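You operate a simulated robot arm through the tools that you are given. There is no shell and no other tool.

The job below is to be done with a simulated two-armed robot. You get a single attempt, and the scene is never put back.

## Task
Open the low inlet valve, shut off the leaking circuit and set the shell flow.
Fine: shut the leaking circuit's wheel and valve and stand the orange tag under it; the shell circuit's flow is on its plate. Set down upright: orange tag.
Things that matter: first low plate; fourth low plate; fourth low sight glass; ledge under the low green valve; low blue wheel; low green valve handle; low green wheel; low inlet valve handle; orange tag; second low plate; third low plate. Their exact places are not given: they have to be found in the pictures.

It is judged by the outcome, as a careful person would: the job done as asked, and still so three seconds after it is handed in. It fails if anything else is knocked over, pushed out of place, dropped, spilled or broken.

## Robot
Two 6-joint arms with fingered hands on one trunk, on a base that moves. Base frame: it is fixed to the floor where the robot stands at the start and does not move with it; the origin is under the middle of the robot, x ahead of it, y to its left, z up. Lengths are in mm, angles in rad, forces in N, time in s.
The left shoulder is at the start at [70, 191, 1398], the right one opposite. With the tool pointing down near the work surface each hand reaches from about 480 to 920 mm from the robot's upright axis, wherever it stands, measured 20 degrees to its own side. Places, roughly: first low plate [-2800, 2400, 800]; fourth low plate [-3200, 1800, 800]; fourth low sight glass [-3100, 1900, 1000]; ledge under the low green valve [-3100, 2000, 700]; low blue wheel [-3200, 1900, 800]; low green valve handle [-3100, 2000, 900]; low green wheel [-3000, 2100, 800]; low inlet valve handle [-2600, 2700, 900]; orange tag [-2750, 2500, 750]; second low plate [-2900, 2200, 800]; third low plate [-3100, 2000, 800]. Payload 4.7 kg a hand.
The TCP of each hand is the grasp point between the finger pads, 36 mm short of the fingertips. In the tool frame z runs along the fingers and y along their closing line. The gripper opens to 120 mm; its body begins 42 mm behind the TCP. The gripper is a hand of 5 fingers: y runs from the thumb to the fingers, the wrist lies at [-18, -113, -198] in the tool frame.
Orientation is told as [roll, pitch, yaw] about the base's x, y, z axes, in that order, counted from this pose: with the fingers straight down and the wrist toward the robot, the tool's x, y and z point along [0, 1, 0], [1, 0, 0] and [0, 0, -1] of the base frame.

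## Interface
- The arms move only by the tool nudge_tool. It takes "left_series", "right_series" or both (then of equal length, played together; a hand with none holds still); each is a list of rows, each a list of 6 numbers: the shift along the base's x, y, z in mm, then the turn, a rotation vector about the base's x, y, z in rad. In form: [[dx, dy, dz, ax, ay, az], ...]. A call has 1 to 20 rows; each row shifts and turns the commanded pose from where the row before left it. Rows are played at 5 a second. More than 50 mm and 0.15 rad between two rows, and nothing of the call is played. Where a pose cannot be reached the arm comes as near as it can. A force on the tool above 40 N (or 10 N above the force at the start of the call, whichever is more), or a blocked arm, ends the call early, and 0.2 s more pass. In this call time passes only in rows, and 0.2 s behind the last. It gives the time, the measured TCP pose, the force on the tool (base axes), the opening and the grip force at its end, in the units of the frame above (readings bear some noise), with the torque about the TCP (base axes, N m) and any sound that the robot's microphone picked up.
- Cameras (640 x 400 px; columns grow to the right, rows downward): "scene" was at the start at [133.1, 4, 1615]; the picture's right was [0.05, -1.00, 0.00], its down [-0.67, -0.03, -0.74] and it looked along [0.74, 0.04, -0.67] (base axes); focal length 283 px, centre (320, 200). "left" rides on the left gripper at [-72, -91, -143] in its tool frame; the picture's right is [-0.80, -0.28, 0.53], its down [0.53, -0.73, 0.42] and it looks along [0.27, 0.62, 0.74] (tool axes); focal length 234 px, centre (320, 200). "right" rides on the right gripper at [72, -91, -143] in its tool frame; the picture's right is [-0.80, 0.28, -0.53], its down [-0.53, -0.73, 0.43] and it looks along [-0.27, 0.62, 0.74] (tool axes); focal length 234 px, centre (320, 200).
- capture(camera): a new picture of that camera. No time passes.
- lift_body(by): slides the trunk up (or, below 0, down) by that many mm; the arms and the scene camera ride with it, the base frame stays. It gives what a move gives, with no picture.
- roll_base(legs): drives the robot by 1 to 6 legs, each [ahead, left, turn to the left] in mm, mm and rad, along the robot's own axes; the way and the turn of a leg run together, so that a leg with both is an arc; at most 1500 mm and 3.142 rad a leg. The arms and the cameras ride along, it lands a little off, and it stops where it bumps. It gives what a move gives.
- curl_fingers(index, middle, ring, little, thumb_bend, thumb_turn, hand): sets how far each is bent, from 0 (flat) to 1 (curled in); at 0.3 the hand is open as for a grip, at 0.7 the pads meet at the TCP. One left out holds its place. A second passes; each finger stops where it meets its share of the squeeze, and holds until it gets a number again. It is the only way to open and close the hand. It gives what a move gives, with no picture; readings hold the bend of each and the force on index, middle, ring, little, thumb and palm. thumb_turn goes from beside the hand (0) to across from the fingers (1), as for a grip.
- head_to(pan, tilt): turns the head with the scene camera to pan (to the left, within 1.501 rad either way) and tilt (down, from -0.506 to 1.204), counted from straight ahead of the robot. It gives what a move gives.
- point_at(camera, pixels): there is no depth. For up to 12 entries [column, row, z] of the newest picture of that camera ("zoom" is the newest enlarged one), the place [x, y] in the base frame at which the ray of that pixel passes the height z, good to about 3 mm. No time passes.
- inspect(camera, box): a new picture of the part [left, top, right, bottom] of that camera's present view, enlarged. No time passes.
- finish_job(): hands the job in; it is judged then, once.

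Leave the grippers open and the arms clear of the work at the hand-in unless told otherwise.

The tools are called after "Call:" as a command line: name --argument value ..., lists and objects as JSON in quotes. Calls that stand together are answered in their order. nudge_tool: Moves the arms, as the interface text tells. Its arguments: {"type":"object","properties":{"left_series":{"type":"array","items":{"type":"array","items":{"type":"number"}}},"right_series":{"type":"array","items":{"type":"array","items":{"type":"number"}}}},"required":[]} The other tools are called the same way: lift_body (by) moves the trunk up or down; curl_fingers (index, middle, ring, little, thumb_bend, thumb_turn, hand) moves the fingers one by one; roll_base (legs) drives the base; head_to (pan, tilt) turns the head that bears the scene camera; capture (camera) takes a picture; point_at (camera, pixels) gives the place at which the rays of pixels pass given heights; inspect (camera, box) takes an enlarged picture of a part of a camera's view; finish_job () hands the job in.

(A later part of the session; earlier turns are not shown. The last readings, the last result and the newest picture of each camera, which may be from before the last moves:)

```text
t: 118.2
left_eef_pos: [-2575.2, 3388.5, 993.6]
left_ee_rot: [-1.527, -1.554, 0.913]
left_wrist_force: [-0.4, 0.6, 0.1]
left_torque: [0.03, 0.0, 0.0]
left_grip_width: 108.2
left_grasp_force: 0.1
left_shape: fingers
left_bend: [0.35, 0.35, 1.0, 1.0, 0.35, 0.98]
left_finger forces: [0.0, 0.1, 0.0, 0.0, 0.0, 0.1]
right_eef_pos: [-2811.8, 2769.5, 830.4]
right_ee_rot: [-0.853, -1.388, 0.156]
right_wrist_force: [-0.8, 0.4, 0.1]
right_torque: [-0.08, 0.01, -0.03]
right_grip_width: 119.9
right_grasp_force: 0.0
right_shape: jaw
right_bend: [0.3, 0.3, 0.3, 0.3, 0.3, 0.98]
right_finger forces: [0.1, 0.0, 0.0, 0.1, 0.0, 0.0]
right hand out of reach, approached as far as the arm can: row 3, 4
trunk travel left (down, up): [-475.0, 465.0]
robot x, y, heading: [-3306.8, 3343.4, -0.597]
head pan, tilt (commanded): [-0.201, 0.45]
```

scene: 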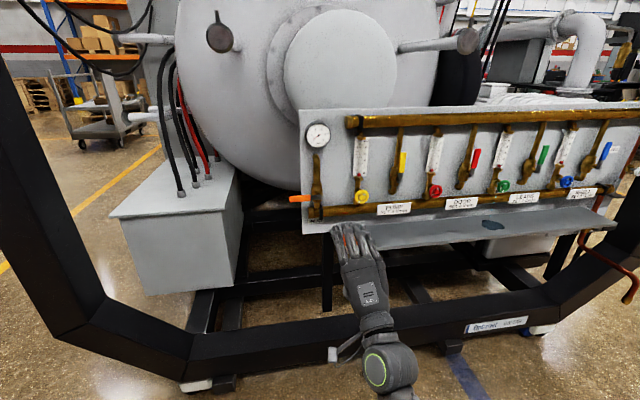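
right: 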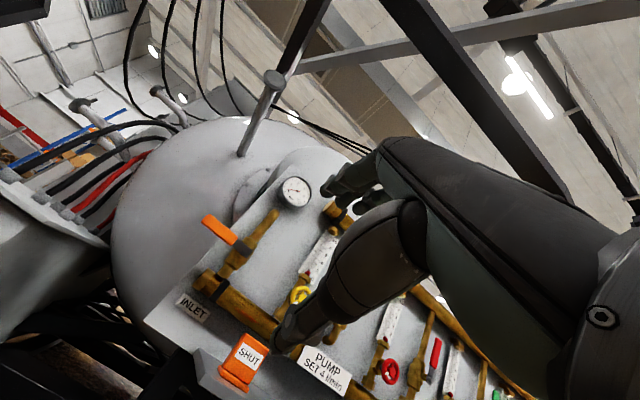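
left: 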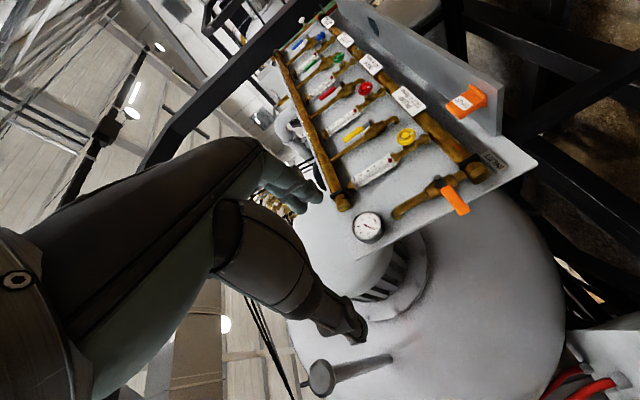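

Still limited in pitch with the shoulder this high. I'll raise the hand 200 mm, then lower the trunk 200 mm, so the forearm comes from level.

Call:
nudge_tool --right_series '[[0, 0, 50, 0, 0, 0], [0, 0, 50, 0, 0, 0], [0, 0, 50, 0, 0, 0], [0, 0, 50, 0, 0, 0]]'

Call:
lift_body --by -200

Call:
nudge_tool --right_series '[[0, 0, 0, -0.0582, -0.0813, 0], [0, 0, 0, -0.0582, -0.0813, 0]]'

Call:
capture --camera "scene"

```text
t: 119.2
left_eef_pos: [-2574.4, 3387.8, 994.3]
left_ee_rot: [-1.551, -1.553, 0.937]
left_wrist_force: [-0.3, -0.9, -0.6]
left_torque: [0.03, 0.02, 0.01]
left_grip_width: 107.9
left_grasp_force: 0.0
left_shape: fingers
left_bend: [0.35, 0.35, 1.0, 1.0, 0.35, 0.98]
left_finger forces: [0.0, 0.0, 0.0, 0.0, 0.0, 0.1]
right_eef_pos: [-2812.9, 2770.5, 1029.5]
right_ee_rot: [-0.934, -1.378, 0.221]
right_wrist_force: [0.1, 0.9, -0.3]
right_torque: [-0.02, 0.01, 0.02]
right_grip_width: 119.9
right_grasp_force: 0.1
right_shape: jaw
right_bend: [0.3, 0.3, 0.3, 0.3, 0.3, 0.98]
right_finger forces: [0.1, 0.1, 0.0, 0.0, 0.0, 0.0]
trunk travel left (down, up): [-475.0, 465.0]
robot x, y, heading: [-3307.3, 3347.2, -0.596]
head pan, tilt (commanded): [-0.201, 0.45]
```

```text
t: 121.4
left_eef_pos: [-2574.2, 3389.9, 792.7]
left_ee_rot: [-1.549, -1.554, 0.935]
left_wrist_force: [0.4, 0.4, -0.4]
left_torque: [-0.02, -0.04, -0.03]
left_grip_width: 107.8
left_grasp_force: 0.1
left_shape: fingers
left_bend: [0.35, 0.35, 1.0, 1.0, 0.35, 0.98]
left_finger forces: [0.1, 0.0, 0.2, 0.0, 0.1, 0.0]
right_eef_pos: [-2814.0, 2771.5, 830.9]
right_ee_rot: [-0.936, -1.378, 0.224]
right_wrist_force: [-0.6, 0.2, -0.4]
right_torque: [-0.06, 0.03, 0.01]
right_grip_width: 120.1
right_grasp_force: 0.1
right_shape: jaw
right_bend: [0.3, 0.3, 0.3, 0.3, 0.3, 0.98]
right_finger forces: [0.0, 0.0, 0.1, 0.0, 0.1, 0.1]
trunk travel left (down, up): [-275.0, 665.0]
robot x, y, heading: [-3305.7, 3343.5, -0.6]
head pan, tilt (commanded): [-0.201, 0.45]
```

```text
t: 122.0
left_eef_pos: [-2574.8, 3388.7, 793.2]
left_ee_rot: [-1.536, -1.553, 0.92]
left_wrist_force: [-1.6, 0.3, 0.4]
left_torque: [0.0, -0.02, 0.03]
left_grip_width: 107.8
left_grasp_force: 0.1
left_shape: fingers
left_bend: [0.35, 0.35, 1.0, 1.0, 0.35, 0.98]
left_finger forces: [0.0, 0.0, 0.0, 0.0, 0.0, 0.1]
right_eef_pos: [-2812.6, 2771.2, 828.9]
right_ee_rot: [-2.136, -1.41, 1.41]
right_wrist_force: [0.6, 0.0, 0.1]
right_torque: [0.02, -0.01, 0.0]
right_grip_width: 120.0
right_grasp_force: 0.0
right_shape: jaw
right_bend: [0.3, 0.3, 0.3, 0.3, 0.3, 0.98]
right_finger forces: [0.0, 0.0, 0.0, 0.1, 0.0, 0.0]
trunk travel left (down, up): [-275.0, 665.0]
robot x, y, heading: [-3305.3, 3346.0, -0.602]
head pan, tilt (commanded): [-0.201, 0.45]
```

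```text
taken
```

scene: 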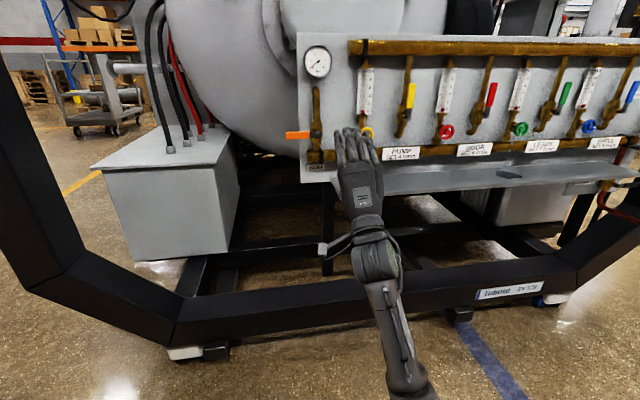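

Orientation is now nearly level with fingers up. I'll test the clockwise roll of the right hand here (no contact near): 0.1428 rad per row about the bank normal, 10 rows.

Call:
nudge_tool --right_series '[[0, 0, 0, 0.1161, -0.0831, 0.04], [0, 0, 0, 0.1161, -0.0831, 0.04], [0, 0, 0, 0.1161, -0.0831, 0], [0, 0, 0, 0.1161, -0.0831, 0], [0, 0, 0, 0.1161, -0.0831, 0], [0, 0, 0, 0.1161, -0.0831, 0], [0, 0, 0, 0.1161, -0.0831, 0], [0, 0, 0, 0.1161, -0.0831, 0], [0, 0, 0, 0.1161, -0.0831, 0], [0, 0, 0, 0.1161, -0.0831, 0]]'

Call:
capture --camera "scene"

Call:
capture --camera "right"

```text
t: 124.2
left_eef_pos: [-2575.0, 3389.2, 793.7]
left_ee_rot: [-1.542, -1.553, 0.929]
left_wrist_force: [-0.5, -0.3, -0.3]
left_torque: [0.01, -0.03, -0.05]
left_grip_width: 107.9
left_grasp_force: 0.1
left_shape: fingers
left_bend: [0.35, 0.35, 1.0, 1.0, 0.35, 0.98]
left_finger forces: [0.1, 0.0, 0.0, 0.1, 0.0, 0.0]
right_eef_pos: [-2813.3, 2769.9, 828.8]
right_ee_rot: [1.561, -0.282, -2.269]
right_wrist_force: [0.8, 0.5, -0.6]
right_torque: [0.02, 0.04, 0.0]
right_grip_width: 119.6
right_grasp_force: 0.0
right_shape: jaw
right_bend: [0.3, 0.3, 0.3, 0.3, 0.3, 0.98]
right_finger forces: [0.0, 0.0, 0.0, 0.0, 0.0, 0.0]
trunk travel left (down, up): [-275.0, 665.0]
robot x, y, heading: [-3308.0, 3340.9, -0.595]
head pan, tilt (commanded): [-0.201, 0.45]
```

```text
taken
```

scene: 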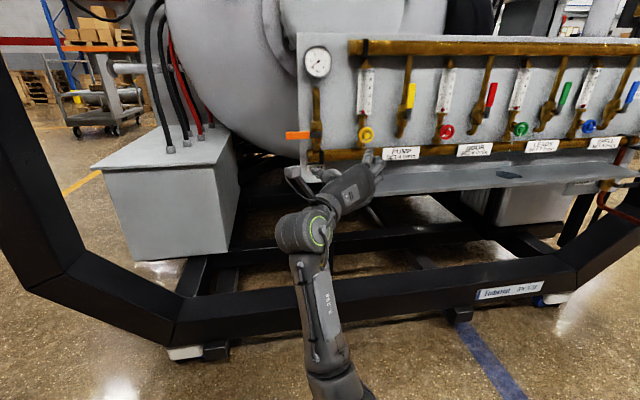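

```text
taken
```

right: 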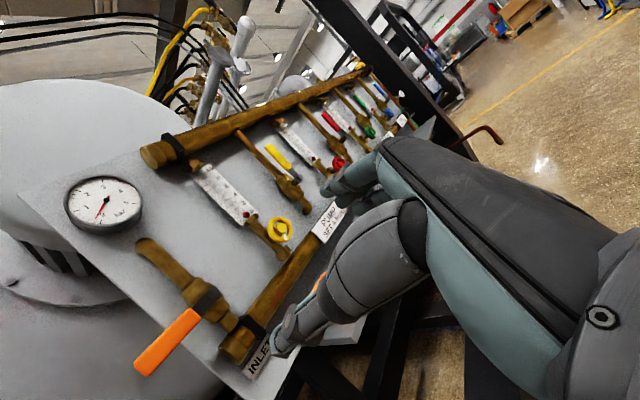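

The right hand rolls the full quarter turn while holding position. Now I'll roll it back to fingers-up (with a small yaw trim), and set index, middle and thumb open, ring and little curled.

Call:
nudge_tool --right_series '[[0, 0, 0, -0.1161, 0.0831, 0.008], [0, 0, 0, -0.1161, 0.0831, 0.008], [0, 0, 0, -0.1161, 0.0831, 0.008], [0, 0, 0, -0.1161, 0.0831, 0.008], [0, 0, 0, -0.1161, 0.0831, 0.008], [0, 0, 0, -0.1161, 0.0831, 0.008], [0, 0, 0, -0.1161, 0.0831, 0.008], [0, 0, 0, -0.1161, 0.0831, 0.008], [0, 0, 0, -0.1161, 0.0831, 0.008]]'

Call:
curl_fingers --hand "right" --index 0.35 --middle 0.35 --ring 1.0 --little 1.0 --thumb_bend 0.35

Call:
capture --camera "scene"

Call:
capture --camera "right"

```text
t: 126.2
left_eef_pos: [-2574.7, 3387.1, 793.2]
left_ee_rot: [-1.543, -1.552, 0.927]
left_wrist_force: [-1.5, 0.6, -0.1]
left_torque: [-0.01, 0.01, 0.0]
left_grip_width: 107.8
left_grasp_force: 0.0
left_shape: fingers
left_bend: [0.35, 0.35, 1.0, 1.0, 0.35, 0.98]
left_finger forces: [0.0, 0.1, 0.1, 0.1, 0.1, 0.0]
right_eef_pos: [-2813.8, 2770.5, 828.9]
right_ee_rot: [2.971, -1.541, 2.715]
right_wrist_force: [-0.4, -0.1, -0.5]
right_torque: [0.05, 0.01, 0.01]
right_grip_width: 120.1
right_grasp_force: 0.1
right_shape: jaw
right_bend: [0.3, 0.3, 0.3, 0.3, 0.3, 0.98]
right_finger forces: [0.1, 0.1, 0.0, 0.0, 0.0, 0.1]
trunk travel left (down, up): [-275.0, 665.0]
robot x, y, heading: [-3306.6, 3344.7, -0.595]
head pan, tilt (commanded): [-0.201, 0.45]
```

```text
t: 127.2
left_eef_pos: [-2575.1, 3387.7, 793.1]
left_ee_rot: [-1.54, -1.554, 0.926]
left_wrist_force: [0.3, 0.5, -0.3]
left_torque: [0.02, -0.04, 0.01]
left_grip_width: 107.7
left_grasp_force: 0.0
left_shape: fingers
left_bend: [0.35, 0.35, 1.0, 1.0, 0.35, 0.98]
left_finger forces: [0.1, 0.1, 0.1, 0.1, 0.0, 0.0]
right_eef_pos: [-2812.6, 2771.6, 826.4]
right_ee_rot: [2.947, -1.541, 2.74]
right_wrist_force: [-0.4, 1.0, 0.1]
right_torque: [0.04, -0.02, 0.01]
right_grip_width: 108.4
right_grasp_force: 0.0
right_shape: fingers
right_bend: [0.35, 0.35, 1.0, 1.0, 0.35, 0.98]
right_finger forces: [0.1, 0.0, 0.0, 0.0, 0.1, 0.1]
trunk travel left (down, up): [-275.0, 665.0]
robot x, y, heading: [-3307.6, 3344.3, -0.596]
head pan, tilt (commanded): [-0.201, 0.45]
```

```text
taken
```

scene: 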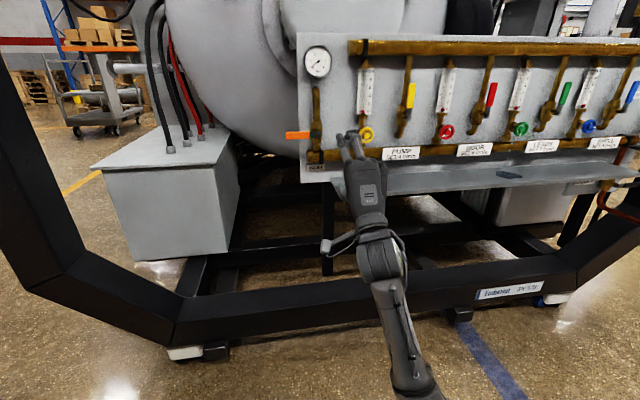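

```text
taken
```

right: 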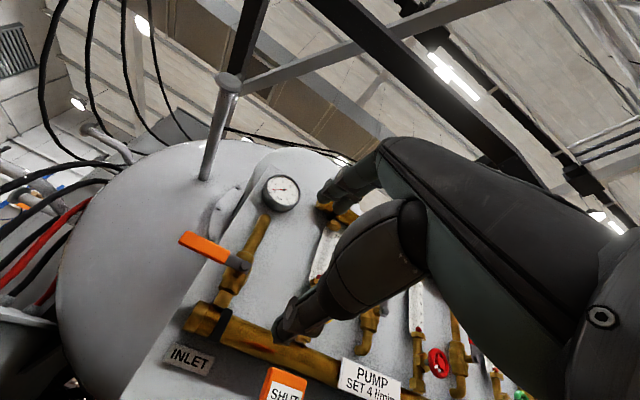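

Tool axis is right. I'll move left 72 mm and up 23 mm, then forward 135 mm, and look before the last 70 mm.

Call:
nudge_tool --right_series '[[21.0, 29.3, 11.5, 0, 0, 0], [21.0, 29.3, 11.5, 0, 0, 0], [36.6, -26.2, 0, 0, 0, 0], [36.6, -26.2, 0, 0, 0, 0], [36.6, -26.2, 0, 0, 0, 0]]'

Call:
inspect --camera "scene" --box '[240, 60, 440, 240]'

Call:
capture --camera "right"

```text
t: 128.4
left_eef_pos: [-2574.1, 3388.6, 794.1]
left_ee_rot: [-1.539, -1.552, 0.924]
left_wrist_force: [-0.2, -0.1, 0.0]
left_torque: [0.03, -0.01, 0.02]
left_grip_width: 107.9
left_grasp_force: 0.1
left_shape: fingers
left_bend: [0.35, 0.35, 1.0, 1.0, 0.35, 0.98]
left_finger forces: [0.1, 0.0, 0.0, 0.1, 0.0, 0.0]
right_eef_pos: [-2661.3, 2752.0, 852.4]
right_ee_rot: [2.96, -1.541, 2.727]
right_wrist_force: [0.0, 0.3, -0.2]
right_torque: [-0.02, -0.04, -0.01]
right_grip_width: 108.3
right_grasp_force: 0.1
right_shape: fingers
right_bend: [0.35, 0.35, 1.0, 1.0, 0.35, 0.98]
right_finger forces: [0.0, 0.0, 0.0, 0.1, 0.0, 0.1]
trunk travel left (down, up): [-275.0, 665.0]
robot x, y, heading: [-3307.9, 3345.8, -0.595]
head pan, tilt (commanded): [-0.201, 0.45]
```

```text
2.22 times, centred on (340, 150) of scene
```

zoom: 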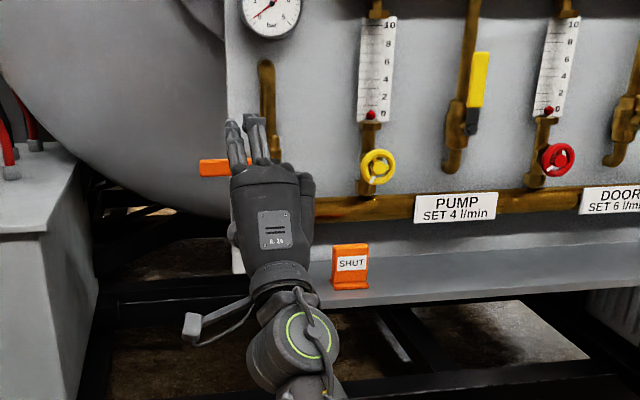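

```text
taken
```

right: 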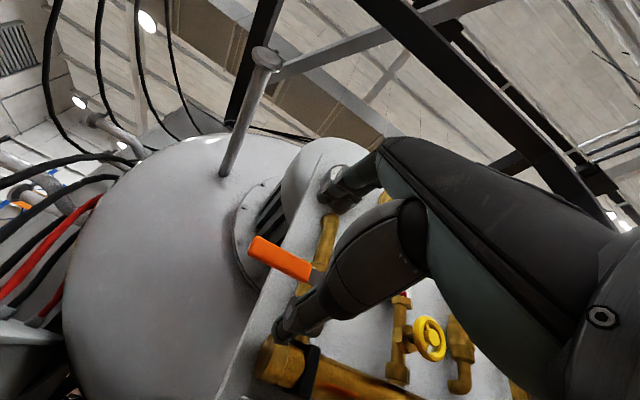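

The lever lies between the index (above) and thumb (below). I'll advance 70 mm.

Call:
nudge_tool --right_series '[[28.5, -20.4, 0, 0, 0, 0], [28.5, -20.4, 0, 0, 0, 0]]'

Call:
inspect --camera "scene" --box '[260, 80, 400, 200]'

Call:
capture --camera "right"

```text
t: 129.0
left_eef_pos: [-2574.4, 3387.7, 793.3]
left_ee_rot: [-1.534, -1.554, 0.92]
left_wrist_force: [-0.5, -0.6, 0.2]
left_torque: [-0.03, 0.02, 0.0]
left_grip_width: 107.9
left_grasp_force: 0.1
left_shape: fingers
left_bend: [0.35, 0.35, 1.0, 1.0, 0.35, 0.98]
left_finger forces: [0.0, 0.0, 0.0, 0.1, 0.1, 0.0]
right_eef_pos: [-2604.5, 2709.0, 855.8]
right_ee_rot: [2.962, -1.542, 2.726]
right_wrist_force: [-0.2, 0.7, 1.1]
right_torque: [0.05, 0.03, -0.02]
right_grip_width: 108.4
right_grasp_force: 0.1
right_shape: fingers
right_bend: [0.35, 0.35, 1.0, 1.0, 0.35, 0.98]
right_finger forces: [0.1, 0.0, 0.1, 0.1, 0.1, 0.0]
trunk travel left (down, up): [-275.0, 665.0]
robot x, y, heading: [-3308.8, 3345.1, -0.598]
head pan, tilt (commanded): [-0.201, 0.45]
```

```text
3.33 times, centred on (330, 140) of scene
```

zoom: 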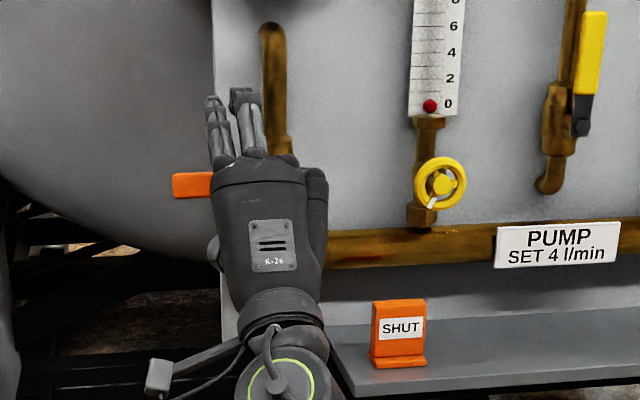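

```text
taken
```

right: 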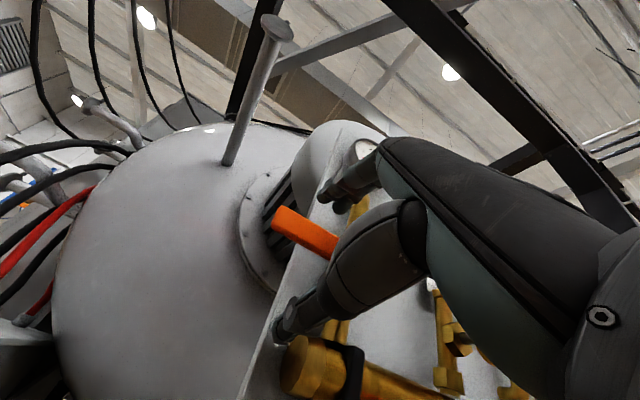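

The lever is inside the pinch. Closing index, middle and thumb on it.

Call:
curl_fingers --hand "right" --index 0.7 --middle 0.7 --thumb_bend 0.7

Call:
capture --camera "right"

Call:
inspect --camera "scene" --box '[260, 80, 400, 200]'

```text
t: 130.0
left_eef_pos: [-2575.9, 3387.2, 793.8]
left_ee_rot: [-1.526, -1.555, 0.911]
left_wrist_force: [0.5, -0.6, 0.5]
left_torque: [-0.02, 0.02, -0.03]
left_grip_width: 107.9
left_grasp_force: 0.0
left_shape: fingers
left_bend: [0.35, 0.35, 1.0, 1.0, 0.35, 0.98]
left_finger forces: [0.0, 0.1, 0.0, 0.0, 0.0, 0.0]
right_eef_pos: [-2605.5, 2709.5, 855.4]
right_ee_rot: [2.943, -1.54, 2.742]
right_wrist_force: [1.9, -0.5, -0.2]
right_torque: [-0.01, 0.01, -0.03]
right_grip_width: 9.1
right_grasp_force: 2.0
right_shape: fingers
right_bend: [0.69, 0.7, 1.0, 1.0, 0.68, 0.98]
right_finger forces: [1.7, 0.1, 0.1, 0.1, 2.1, 0.0]
trunk travel left (down, up): [-275.0, 665.0]
robot x, y, heading: [-3307.0, 3346.4, -0.595]
head pan, tilt (commanded): [-0.201, 0.45]
```

```text
taken
```

right: 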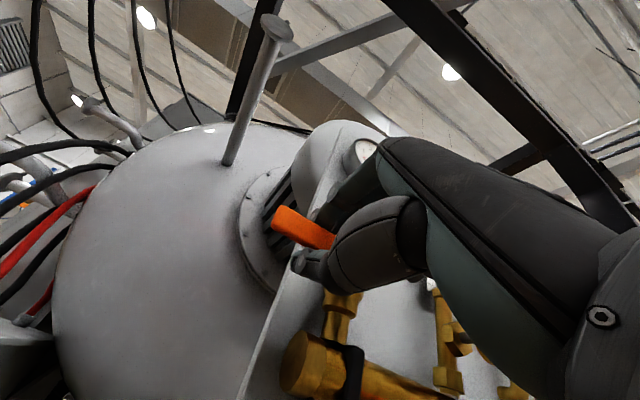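

```text
3.33 times, centred on (330, 140) of scene
```

zoom: 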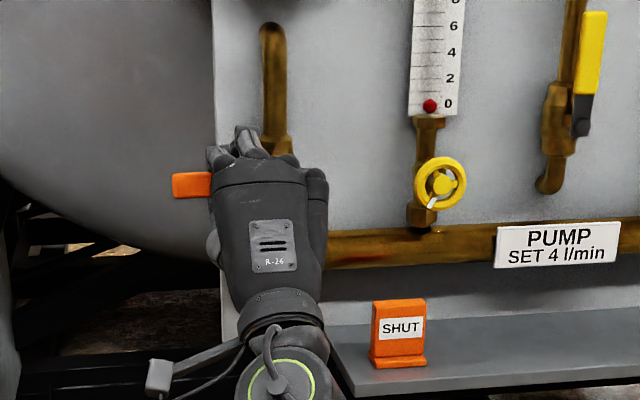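

Grip reads 9 mm and 2 N — I'll check against the left hand closing the same way in free air, to know whether the lever is really held.

Call:
curl_fingers --hand "left" --index 0.7 --middle 0.7 --thumb_bend 0.7

Call:
inspect --camera "right" --box '[240, 140, 400, 300]'

```text
t: 131.0
left_eef_pos: [-2575.9, 3388.3, 793.8]
left_ee_rot: [-1.526, -1.553, 0.913]
left_wrist_force: [0.0, 0.3, 0.2]
left_torque: [-0.02, -0.01, 0.01]
left_grip_width: 4.4
left_grasp_force: 0.1
left_shape: fingers
left_bend: [0.7, 0.7, 1.0, 1.0, 0.7, 0.98]
left_finger forces: [0.2, 0.0, 0.1, 0.0, 0.0, 0.0]
right_eef_pos: [-2605.3, 2708.4, 854.5]
right_ee_rot: [2.94, -1.543, 2.747]
right_wrist_force: [1.6, -2.3, 0.7]
right_torque: [0.01, 0.0, -0.04]
right_grip_width: 8.9
right_grasp_force: 2.4
right_shape: fingers
right_bend: [0.69, 0.7, 1.0, 1.0, 0.68, 0.98]
right_finger forces: [1.8, 0.0, 0.0, 0.0, 2.2, 0.1]
trunk travel left (down, up): [-275.0, 665.0]
robot x, y, heading: [-3308.9, 3338.7, -0.597]
head pan, tilt (commanded): [-0.201, 0.45]
```

```text
2.50 times, centred on (320, 220) of right
```

zoom: 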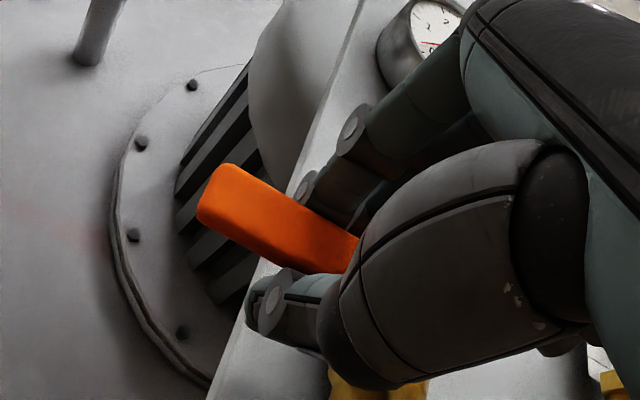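

Free-air closing gives 4.4 mm with no force, so the right hand does hold the lever (8.9 mm, 2 N). Now I'll swing it clockwise (left → up) around the pivot, first 45°.

Call:
nudge_tool --right_series '[[-0.64, -0.89, 6.8, 0.1065, -0.0762, 0], [-1.16, -1.63, 6.6, 0.1065, -0.0762, 0], [-1.63, -2.28, 6.3, 0.1065, -0.0762, 0], [-2.12, -2.97, 5.9, 0.1065, -0.0762, 0], [-2.53, -3.54, 5.4, 0.1065, -0.0762, 0], [-2.91, -4.07, 4.7, 0.1065, -0.0762, 0]]'

Call:
capture --camera "right"

Call:
inspect --camera "scene" --box '[260, 80, 400, 200]'

```text
t: 132.4
left_eef_pos: [-2574.7, 3390.1, 793.6]
left_ee_rot: [-1.553, -1.551, 0.941]
left_wrist_force: [1.2, -1.1, -0.7]
left_torque: [-0.02, 0.01, 0.0]
left_grip_width: 4.5
left_grasp_force: 0.0
left_shape: fingers
left_bend: [0.7, 0.7, 1.0, 1.0, 0.7, 0.98]
left_finger forces: [0.0, 0.0, 0.0, 0.1, 0.0, 0.0]
right_eef_pos: [-2613.1, 2698.5, 888.6]
right_ee_rot: [1.624, -0.777, -2.231]
right_wrist_force: [4.9, 13.7, -1.7]
right_torque: [0.0, 0.08, 0.37]
right_grip_width: 9.4
right_grasp_force: 19.0
right_shape: fingers
right_bend: [0.7, 0.72, 1.0, 1.0, 0.67, 0.98]
right_finger forces: [0.0, 33.5, 0.0, 0.0, 4.8, 0.0]
trunk travel left (down, up): [-275.0, 665.0]
robot x, y, heading: [-3305.9, 3340.8, -0.592]
head pan, tilt (commanded): [-0.201, 0.45]
```

```text
taken
```

right: 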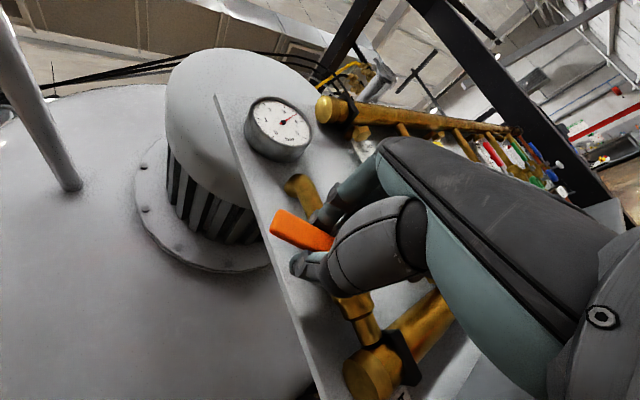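

```text
3.33 times, centred on (330, 140) of scene
```

zoom: 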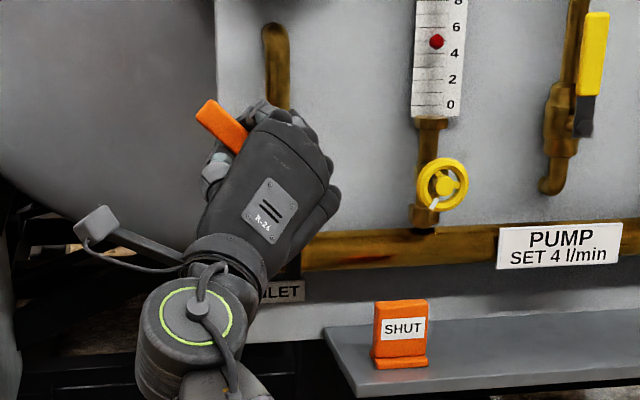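

The lever is at ~45° and water already flows (yellow float jumped to ~5). The middle finger presses 33 N — it is jamming on the pipe behind the lever. I'll open index and middle, back out 12 mm, and finish the swing by pushing with the thumb only.

Call:
curl_fingers --hand "right" --index 0.35 --middle 0.35

Call:
nudge_tool --right_series '[[-9.8, 7.0, 0, 0, 0, 0]]'

Call:
capture --camera "right"

Call:
inspect --camera "scene" --box '[260, 80, 400, 200]'

```text
t: 133.4
left_eef_pos: [-2573.0, 3388.0, 792.8]
left_ee_rot: [-1.544, -1.552, 0.933]
left_wrist_force: [-0.4, 0.7, 0.3]
left_torque: [0.0, 0.02, 0.0]
left_grip_width: 4.4
left_grasp_force: 0.1
left_shape: fingers
left_bend: [0.7, 0.7, 1.0, 1.0, 0.7, 0.98]
left_finger forces: [0.0, 0.0, 0.1, 0.0, 0.1, 0.1]
right_eef_pos: [-2614.4, 2697.8, 890.2]
right_ee_rot: [1.626, -0.78, -2.232]
right_wrist_force: [7.4, 17.2, -2.8]
right_torque: [0.11, 0.12, 0.47]
right_grip_width: 60.8
right_grasp_force: 22.1
right_shape: fingers
right_bend: [0.35, 0.72, 1.0, 1.0, 0.67, 0.97]
right_finger forces: [0.0, 40.4, 0.0, 0.1, 4.0, 0.0]
trunk travel left (down, up): [-275.0, 665.0]
robot x, y, heading: [-3307.5, 3343.1, -0.594]
head pan, tilt (commanded): [-0.201, 0.45]
```

```text
t: 133.8
left_eef_pos: [-2574.0, 3391.1, 791.6]
left_ee_rot: [-1.43, -1.553, 0.821]
left_wrist_force: [-0.2, 0.3, -0.2]
left_torque: [0.0, 0.02, 0.02]
left_grip_width: 4.5
left_grasp_force: 0.0
left_shape: fingers
left_bend: [0.7, 0.7, 1.0, 1.0, 0.7, 0.98]
left_finger forces: [0.0, 0.0, 0.1, 0.0, 0.0, 0.0]
right_eef_pos: [-2612.3, 2706.9, 882.9]
right_ee_rot: [1.612, -0.78, -2.208]
right_wrist_force: [18.9, 3.4, -6.3]
right_torque: [0.21, 0.12, 0.71]
right_grip_width: 57.7
right_grasp_force: 15.7
right_shape: fingers
right_bend: [0.35, 0.71, 1.0, 1.0, 0.69, 0.98]
right_finger forces: [0.1, 30.6, 0.1, 0.0, 0.9, 0.0]
trunk travel left (down, up): [-275.0, 665.0]
robot x, y, heading: [-3302.5, 3339.3, -0.592]
head pan, tilt (commanded): [-0.201, 0.45]
stopped in row 1 (right hand): the force on the tool passed its limit at 46 N (the readings are from after the stop); the commanded pose is now the measured one
```

```text
taken
```

right: 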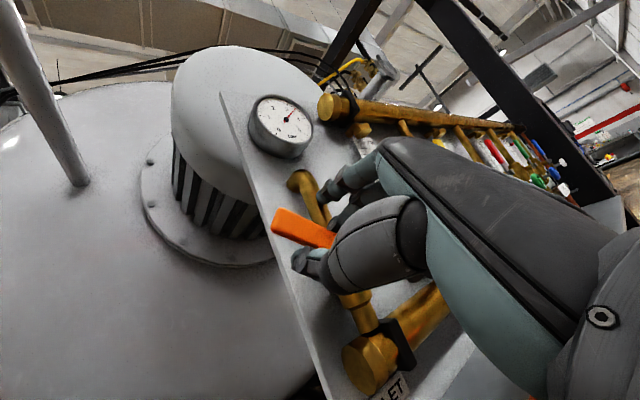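

```text
3.33 times, centred on (330, 140) of scene
```

zoom: 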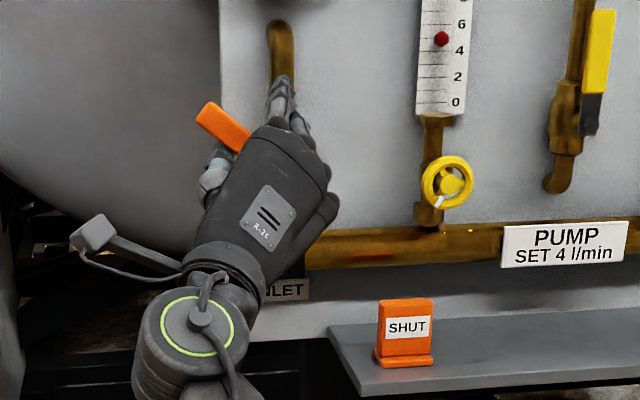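

The middle finger is caught between lever and pipe, so it cannot open outward. I'll relax it (set it to its present bend), then see the forces.

Call:
curl_fingers --hand "right" --middle 0.72 --thumb_bend 0.5

Call:
inspect --camera "right" --box '[240, 140, 400, 300]'

```text
t: 134.8
left_eef_pos: [-2572.6, 3390.5, 791.1]
left_ee_rot: [-1.389, -1.553, 0.776]
left_wrist_force: [0.1, -0.5, -1.1]
left_torque: [-0.02, 0.0, -0.02]
left_grip_width: 4.5
left_grasp_force: 0.0
left_shape: fingers
left_bend: [0.7, 0.7, 1.0, 1.0, 0.7, 0.98]
left_finger forces: [0.0, 0.0, 0.0, 0.0, 0.0, 0.0]
right_eef_pos: [-2614.7, 2705.1, 883.9]
right_ee_rot: [1.616, -0.782, -2.216]
right_wrist_force: [36.6, -6.0, 5.3]
right_torque: [-0.12, -0.03, 1.12]
right_grip_width: 85.3
right_grasp_force: 20.1
right_shape: fingers
right_bend: [0.35, 0.7, 1.0, 1.0, 0.5, 0.98]
right_finger forces: [0.0, 40.6, 0.1, 0.0, 0.0, 0.0]
trunk travel left (down, up): [-275.0, 665.0]
robot x, y, heading: [-3306.7, 3344.5, -0.594]
head pan, tilt (commanded): [-0.201, 0.45]
```

```text
2.50 times, centred on (320, 220) of right
```

zoom: 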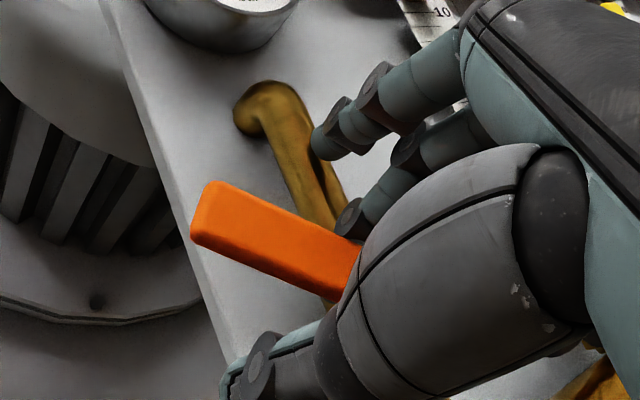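

The middle finger hooks behind the lever (pull of ~33 N toward the panel). I'll ease forward 8 mm, then go back down the arc ~20° so the gap to the pipe opens, and then free the finger.

Call:
nudge_tool --right_series '[[3.3, -2.3, 0, 0, 0, 0], [3.3, -2.3, 0, 0, 0, 0]]'

Call:
nudge_tool --right_series '[[2.91, 4.07, -4.7, -0.1065, 0.0762, 0], [2.53, 3.54, -5.4, -0.1065, 0.0762, 0], [2.12, 2.97, -5.9, -0.1065, 0.0762, 0]]'

Call:
inspect --camera "right" --box '[240, 140, 400, 300]'

```text
t: 135.4
left_eef_pos: [-2575.0, 3390.1, 793.8]
left_ee_rot: [-1.551, -1.553, 0.937]
left_wrist_force: [-0.8, 0.6, 0.6]
left_torque: [0.02, -0.02, -0.01]
left_grip_width: 4.5
left_grasp_force: 0.1
left_shape: fingers
left_bend: [0.7, 0.7, 1.0, 1.0, 0.7, 0.98]
left_finger forces: [0.1, 0.0, 0.1, 0.0, 0.1, 0.0]
right_eef_pos: [-2613.4, 2699.0, 889.1]
right_ee_rot: [1.625, -0.781, -2.229]
right_wrist_force: [6.8, 4.6, 4.2]
right_torque: [-0.07, -0.05, 0.24]
right_grip_width: 85.2
right_grasp_force: 10.7
right_shape: fingers
right_bend: [0.35, 0.72, 1.0, 1.0, 0.5, 0.98]
right_finger forces: [0.1, 21.6, 0.1, 0.1, 0.0, 0.1]
trunk travel left (down, up): [-275.0, 665.0]
robot x, y, heading: [-3304.9, 3344.0, -0.594]
head pan, tilt (commanded): [-0.201, 0.45]
```

```text
t: 136.2
left_eef_pos: [-2575.3, 3389.4, 793.7]
left_ee_rot: [-1.535, -1.554, 0.92]
left_wrist_force: [0.1, 0.0, -0.1]
left_torque: [0.01, 0.01, -0.03]
left_grip_width: 4.6
left_grasp_force: 0.0
left_shape: fingers
left_bend: [0.7, 0.7, 1.0, 1.0, 0.7, 0.98]
left_finger forces: [0.0, 0.0, 0.0, 0.1, 0.1, 0.0]
right_eef_pos: [-2604.7, 2709.3, 871.0]
right_ee_rot: [1.646, -1.173, -2.245]
right_wrist_force: [-0.5, -1.8, 0.3]
right_torque: [0.0, -0.02, -0.01]
right_grip_width: 85.1
right_grasp_force: 0.4
right_shape: fingers
right_bend: [0.35, 0.72, 1.0, 1.0, 0.5, 0.98]
right_finger forces: [0.0, 0.9, 0.1, 0.0, 0.0, 0.1]
trunk travel left (down, up): [-275.0, 665.0]
robot x, y, heading: [-3303.5, 3343.2, -0.595]
head pan, tilt (commanded): [-0.201, 0.45]
```

```text
2.50 times, centred on (320, 220) of right
```

zoom: 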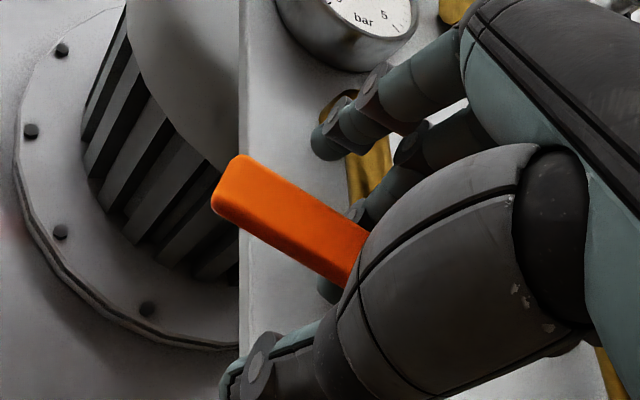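

Forces are gone. I can see the middle fingertip peeking out below the lever — it had slipped behind it. Now opening the middle finger.

Call:
curl_fingers --hand "right" --middle 0.3 --index 0.3

Call:
inspect --camera "right" --box '[240, 140, 400, 300]'

Call:
inspect --camera "scene" --box '[260, 80, 400, 200]'

```text
t: 137.2
left_eef_pos: [-2574.1, 3388.9, 794.0]
left_ee_rot: [-1.54, -1.554, 0.927]
left_wrist_force: [0.2, -0.2, 0.5]
left_torque: [0.02, -0.01, 0.01]
left_grip_width: 4.7
left_grasp_force: 0.0
left_shape: fingers
left_bend: [0.7, 0.7, 1.0, 1.0, 0.7, 0.98]
left_finger forces: [0.0, 0.0, 0.0, 0.0, 0.1, 0.1]
right_eef_pos: [-2604.8, 2709.6, 871.4]
right_ee_rot: [1.649, -1.17, -2.248]
right_wrist_force: [0.6, 0.0, 0.0]
right_torque: [0.0, 0.0, -0.01]
right_grip_width: 92.5
right_grasp_force: 0.0
right_shape: fingers
right_bend: [0.3, 0.3, 1.0, 1.0, 0.5, 0.98]
right_finger forces: [0.1, 0.0, 0.1, 0.1, 0.0, 0.1]
trunk travel left (down, up): [-275.0, 665.0]
robot x, y, heading: [-3306.3, 3345.0, -0.596]
head pan, tilt (commanded): [-0.201, 0.45]
```

```text
2.50 times, centred on (320, 220) of right
```

zoom: 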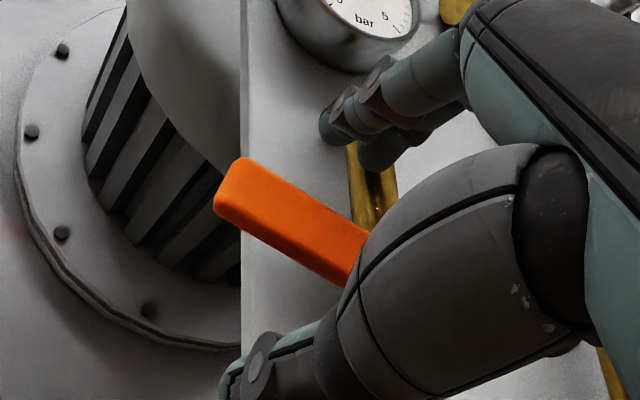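

```text
3.33 times, centred on (330, 140) of scene
```

zoom: 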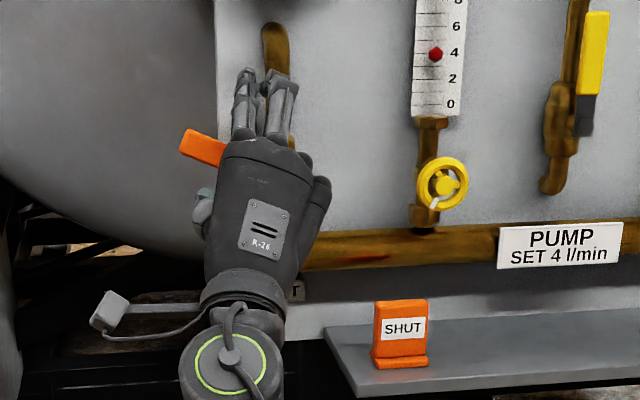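

Freed; lever now at ~20°, the float follows the opening (~4). I'll back out 8 mm and bring the thumb up against the lever's underside (bend 0.65).

Call:
nudge_tool --right_series '[[-6.5, 4.7, 0, 0, 0, 0]]'

Call:
curl_fingers --hand "right" --thumb_bend 0.65

Call:
inspect --camera "right" --box '[240, 140, 400, 300]'

Call:
inspect --camera "scene" --box '[260, 80, 400, 200]'

```text
t: 137.6
left_eef_pos: [-2575.2, 3388.8, 793.3]
left_ee_rot: [-1.543, -1.554, 0.931]
left_wrist_force: [0.5, 1.0, -0.4]
left_torque: [-0.01, 0.01, 0.01]
left_grip_width: 4.5
left_grasp_force: 0.0
left_shape: fingers
left_bend: [0.7, 0.7, 1.0, 1.0, 0.7, 0.98]
left_finger forces: [0.0, 0.0, 0.1, 0.0, 0.1, 0.0]
right_eef_pos: [-2611.1, 2713.2, 872.4]
right_ee_rot: [1.648, -1.172, -2.246]
right_wrist_force: [0.1, 0.5, 0.2]
right_torque: [0.0, -0.02, 0.02]
right_grip_width: 92.5
right_grasp_force: 0.1
right_shape: fingers
right_bend: [0.3, 0.3, 1.0, 1.0, 0.5, 0.98]
right_finger forces: [0.0, 0.0, 0.0, 0.0, 0.0, 0.0]
trunk travel left (down, up): [-275.0, 665.0]
robot x, y, heading: [-3308.7, 3345.4, -0.597]
head pan, tilt (commanded): [-0.201, 0.45]
```

```text
t: 138.6
left_eef_pos: [-2575.1, 3389.2, 794.6]
left_ee_rot: [-1.541, -1.553, 0.927]
left_wrist_force: [-0.5, -0.5, -0.4]
left_torque: [0.0, 0.03, 0.0]
left_grip_width: 4.5
left_grasp_force: 0.1
left_shape: fingers
left_bend: [0.7, 0.7, 1.0, 1.0, 0.7, 0.98]
left_finger forces: [0.0, 0.0, 0.0, 0.0, 0.1, 0.0]
right_eef_pos: [-2610.2, 2712.7, 874.6]
right_ee_rot: [1.647, -1.172, -2.247]
right_wrist_force: [0.0, 0.4, 0.4]
right_torque: [0.01, 0.0, -0.02]
right_grip_width: 71.2
right_grasp_force: 0.0
right_shape: fingers
right_bend: [0.3, 0.3, 1.0, 1.0, 0.65, 0.98]
right_finger forces: [0.0, 0.0, 0.0, 0.1, 0.1, 0.0]
trunk travel left (down, up): [-275.0, 665.0]
robot x, y, heading: [-3305.9, 3345.3, -0.598]
head pan, tilt (commanded): [-0.201, 0.45]
```

```text
2.50 times, centred on (320, 220) of right
```

zoom: 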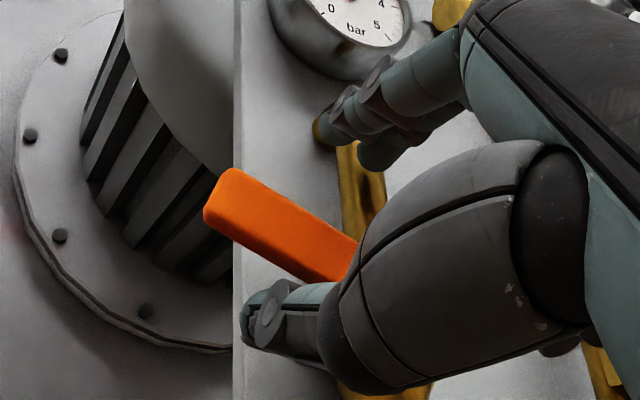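

```text
3.33 times, centred on (330, 140) of scene
```

zoom: 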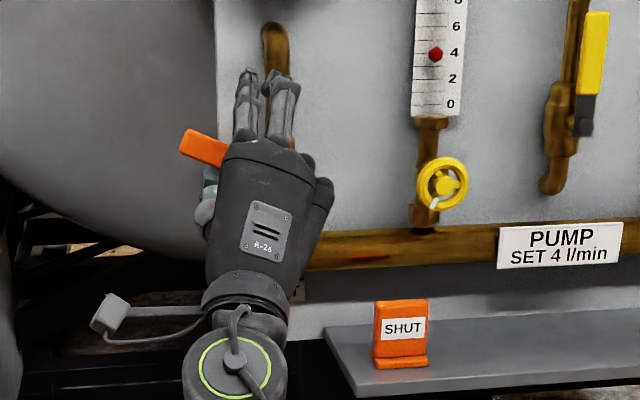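

The thumb sits just under the lever. Pushing along the arc with the thumb, 5 rows first.

Call:
nudge_tool --right_series '[[-2.33, -3.25, 7.0, 0.1135, -0.0812, 0], [-2.79, -3.9, 6.4, 0.1135, -0.0812, 0], [-3.32, -4.63, 5.7, 0.1135, -0.0812, 0], [-3.78, -5.28, 4.8, 0.1135, -0.0812, 0], [-4.07, -5.69, 3.8, 0.1135, -0.0812, 0]]'

Call:
inspect --camera "right" --box '[240, 140, 400, 300]'

Call:
inspect --camera "scene" --box '[260, 80, 400, 200]'

```text
t: 139.8
left_eef_pos: [-2574.8, 3389.2, 794.3]
left_ee_rot: [-1.535, -1.553, 0.925]
left_wrist_force: [-0.5, 0.1, 1.0]
left_torque: [0.02, -0.03, 0.0]
left_grip_width: 4.4
left_grasp_force: 0.0
left_shape: fingers
left_bend: [0.7, 0.7, 1.0, 1.0, 0.7, 0.98]
left_finger forces: [0.1, 0.0, 0.0, 0.0, 0.0, 0.0]
right_eef_pos: [-2627.7, 2691.0, 899.7]
right_ee_rot: [1.608, -0.472, -2.214]
right_wrist_force: [1.1, 0.4, 0.3]
right_torque: [0.02, -0.01, 0.01]
right_grip_width: 72.5
right_grasp_force: 0.7
right_shape: fingers
right_bend: [0.3, 0.3, 1.0, 1.0, 0.64, 0.97]
right_finger forces: [0.1, 0.1, 0.0, 0.0, 1.3, 0.0]
trunk travel left (down, up): [-275.0, 665.0]
robot x, y, heading: [-3311.0, 3342.9, -0.593]
head pan, tilt (commanded): [-0.201, 0.45]
```

```text
2.50 times, centred on (320, 220) of right
```

zoom: 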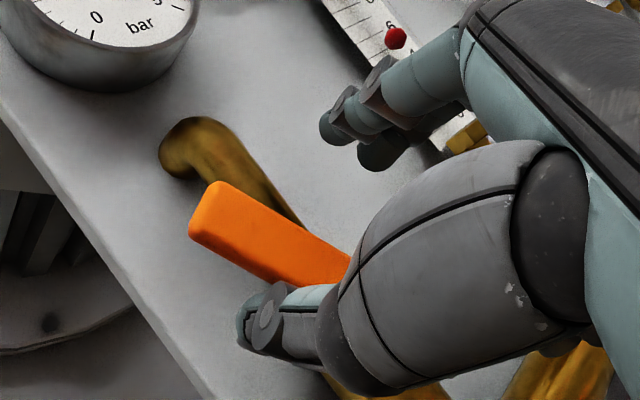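

```text
3.33 times, centred on (330, 140) of scene
```

zoom: 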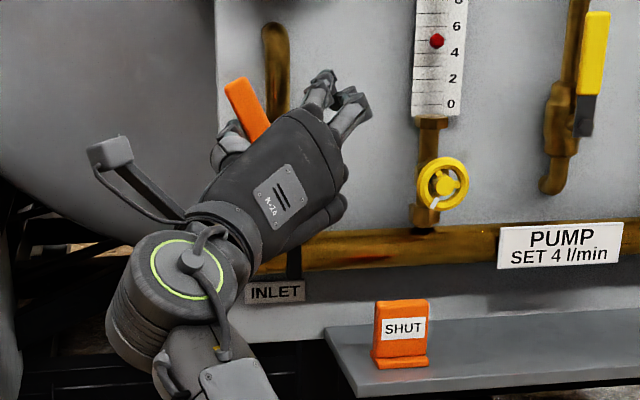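

It works — the lever is at ~60° with small force. Continuing to the stop.

Call:
nudge_tool --right_series '[[-4.39, -6.14, 2.9, 0.1135, -0.0812, 0], [-4.57, -6.38, 1.7, 0.1135, -0.0812, 0], [-4.66, -6.5, 0.7, 0.1, -0.0716, 0], [-4.66, -6.5, -0.5, 0.05, -0.0358, 0]]'

Call:
inspect --camera "right" --box '[240, 140, 400, 300]'

Call:
inspect --camera "scene" --box '[260, 80, 400, 200]'

```text
t: 140.8
left_eef_pos: [-2573.8, 3390.4, 794.0]
left_ee_rot: [-1.548, -1.555, 0.94]
left_wrist_force: [-0.5, 0.2, -0.3]
left_torque: [0.0, 0.0, -0.05]
left_grip_width: 4.1
left_grasp_force: 0.0
left_shape: fingers
left_bend: [0.7, 0.7, 1.0, 1.0, 0.7, 0.98]
left_finger forces: [0.1, 0.0, 0.0, 0.0, 0.0, 0.0]
right_eef_pos: [-2644.8, 2667.6, 904.2]
right_ee_rot: [1.602, -0.01, -2.21]
right_wrist_force: [2.1, 6.6, 0.3]
right_torque: [-0.02, 0.06, 0.18]
right_grip_width: 78.2
right_grasp_force: 3.0
right_shape: fingers
right_bend: [0.3, 0.3, 1.0, 1.0, 0.61, 0.97]
right_finger forces: [0.0, 0.0, 0.1, 0.0, 6.1, 0.1]
trunk travel left (down, up): [-275.0, 665.0]
robot x, y, heading: [-3308.4, 3339.0, -0.593]
head pan, tilt (commanded): [-0.201, 0.45]
```

```text
2.50 times, centred on (320, 220) of right
```

zoom: 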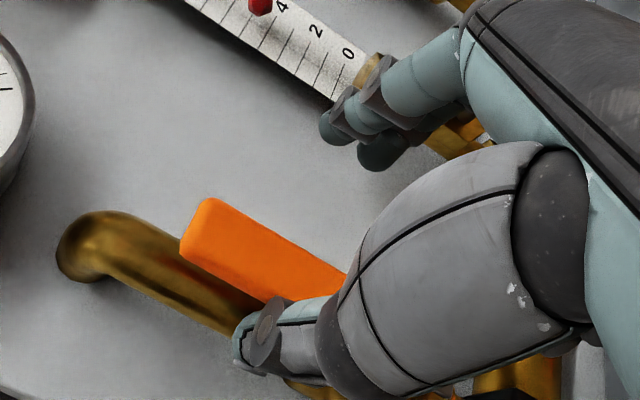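

```text
3.33 times, centred on (330, 140) of scene
```

zoom: 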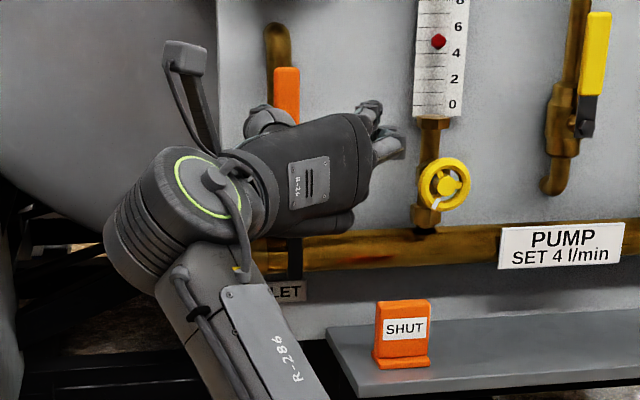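

The lever now stands vertical, in line with the pipe; thumb force 6 N suggests the stop. One more 4 mm push to make sure.

Call:
nudge_tool --right_series '[[-2.3, -3.25, 0, 0, 0, 0], [-1.2, -1.6, 0, 0, 0, 0]]'

Call:
inspect --camera "scene" --box '[260, 60, 400, 180]'

```text
t: 141.4
left_eef_pos: [-2574.5, 3390.9, 793.4]
left_ee_rot: [-1.571, -1.551, 0.958]
left_wrist_force: [0.5, 0.0, -0.1]
left_torque: [-0.02, 0.01, -0.02]
left_grip_width: 4.7
left_grasp_force: 0.1
left_shape: fingers
left_bend: [0.7, 0.7, 1.0, 1.0, 0.7, 0.98]
left_finger forces: [0.1, 0.1, 0.0, 0.1, 0.1, 0.0]
right_eef_pos: [-2647.9, 2662.4, 903.9]
right_ee_rot: [1.601, -0.013, -2.211]
right_wrist_force: [2.4, 13.6, -0.7]
right_torque: [-0.09, 0.04, 0.35]
right_grip_width: 84.7
right_grasp_force: 5.7
right_shape: fingers
right_bend: [0.3, 0.3, 1.0, 1.0, 0.58, 0.97]
right_finger forces: [0.0, 0.0, 0.0, 0.0, 11.8, 0.0]
trunk travel left (down, up): [-275.0, 665.0]
robot x, y, heading: [-3308.6, 3343.0, -0.595]
head pan, tilt (commanded): [-0.201, 0.45]
```

```text
3.33 times, centred on (330, 120) of scene
```

zoom: 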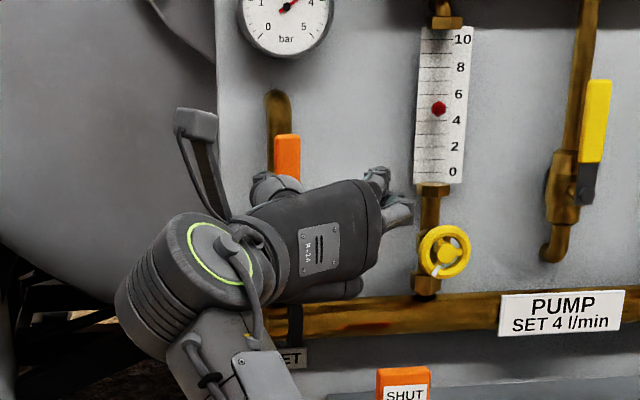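

Force rose to 13.6 N without motion: the inlet lever is at its open stop, gauge shows pressure. I'll release the push and withdraw straight out 150 mm.

Call:
nudge_tool --right_series '[[3.5, 4.9, 0, 0, 0, 0], [-24.4, 17.5, 0, 0, 0, 0], [-32.5, 23.3, 0, 0, 0, 0], [-32.5, 23.3, 0, 0, 0, 0], [-32.5, 23.3, 0, 0, 0, 0]]'

Call:
capture --camera "scene"

Call:
inspect --camera "scene" --box '[340, 40, 640, 200]'

```text
t: 142.6
left_eef_pos: [-2574.6, 3389.4, 793.6]
left_ee_rot: [-1.55, -1.555, 0.937]
left_wrist_force: [-0.7, 0.3, 0.6]
left_torque: [0.02, 0.0, 0.0]
left_grip_width: 4.3
left_grasp_force: 0.0
left_shape: fingers
left_bend: [0.7, 0.7, 1.0, 1.0, 0.7, 0.98]
left_finger forces: [0.2, 0.1, 0.0, 0.1, 0.1, 0.1]
right_eef_pos: [-2766.5, 2752.5, 902.0]
right_ee_rot: [1.6, -0.012, -2.214]
right_wrist_force: [0.2, 0.5, 0.2]
right_torque: [-0.01, 0.0, -0.03]
right_grip_width: 70.8
right_grasp_force: 0.0
right_shape: fingers
right_bend: [0.3, 0.3, 1.0, 1.0, 0.65, 0.97]
right_finger forces: [0.1, 0.0, 0.0, 0.1, 0.1, 0.0]
trunk travel left (down, up): [-275.0, 665.0]
robot x, y, heading: [-3304.7, 3342.7, -0.594]
head pan, tilt (commanded): [-0.201, 0.45]
```

```text
taken
```

scene: 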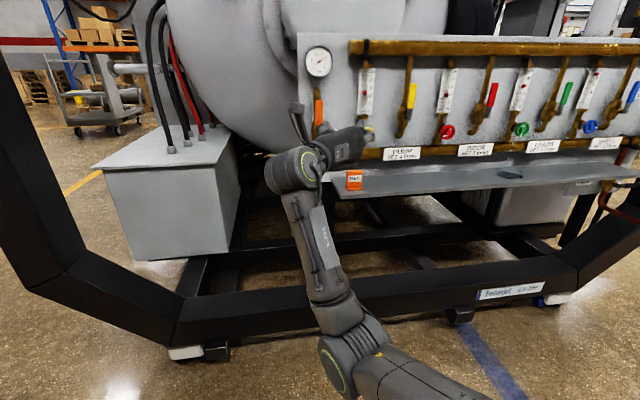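

```text
2.13 times, centred on (490, 120) of scene
```

zoom: 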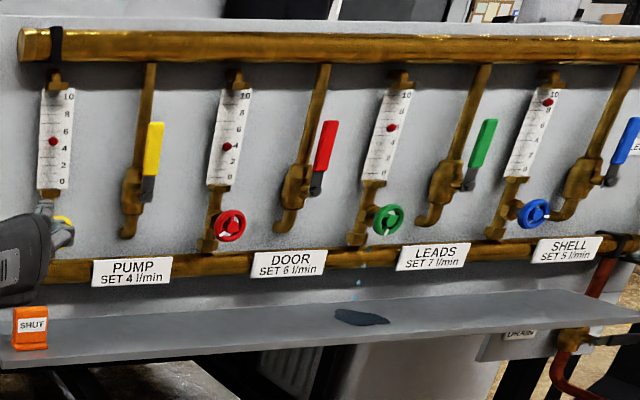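

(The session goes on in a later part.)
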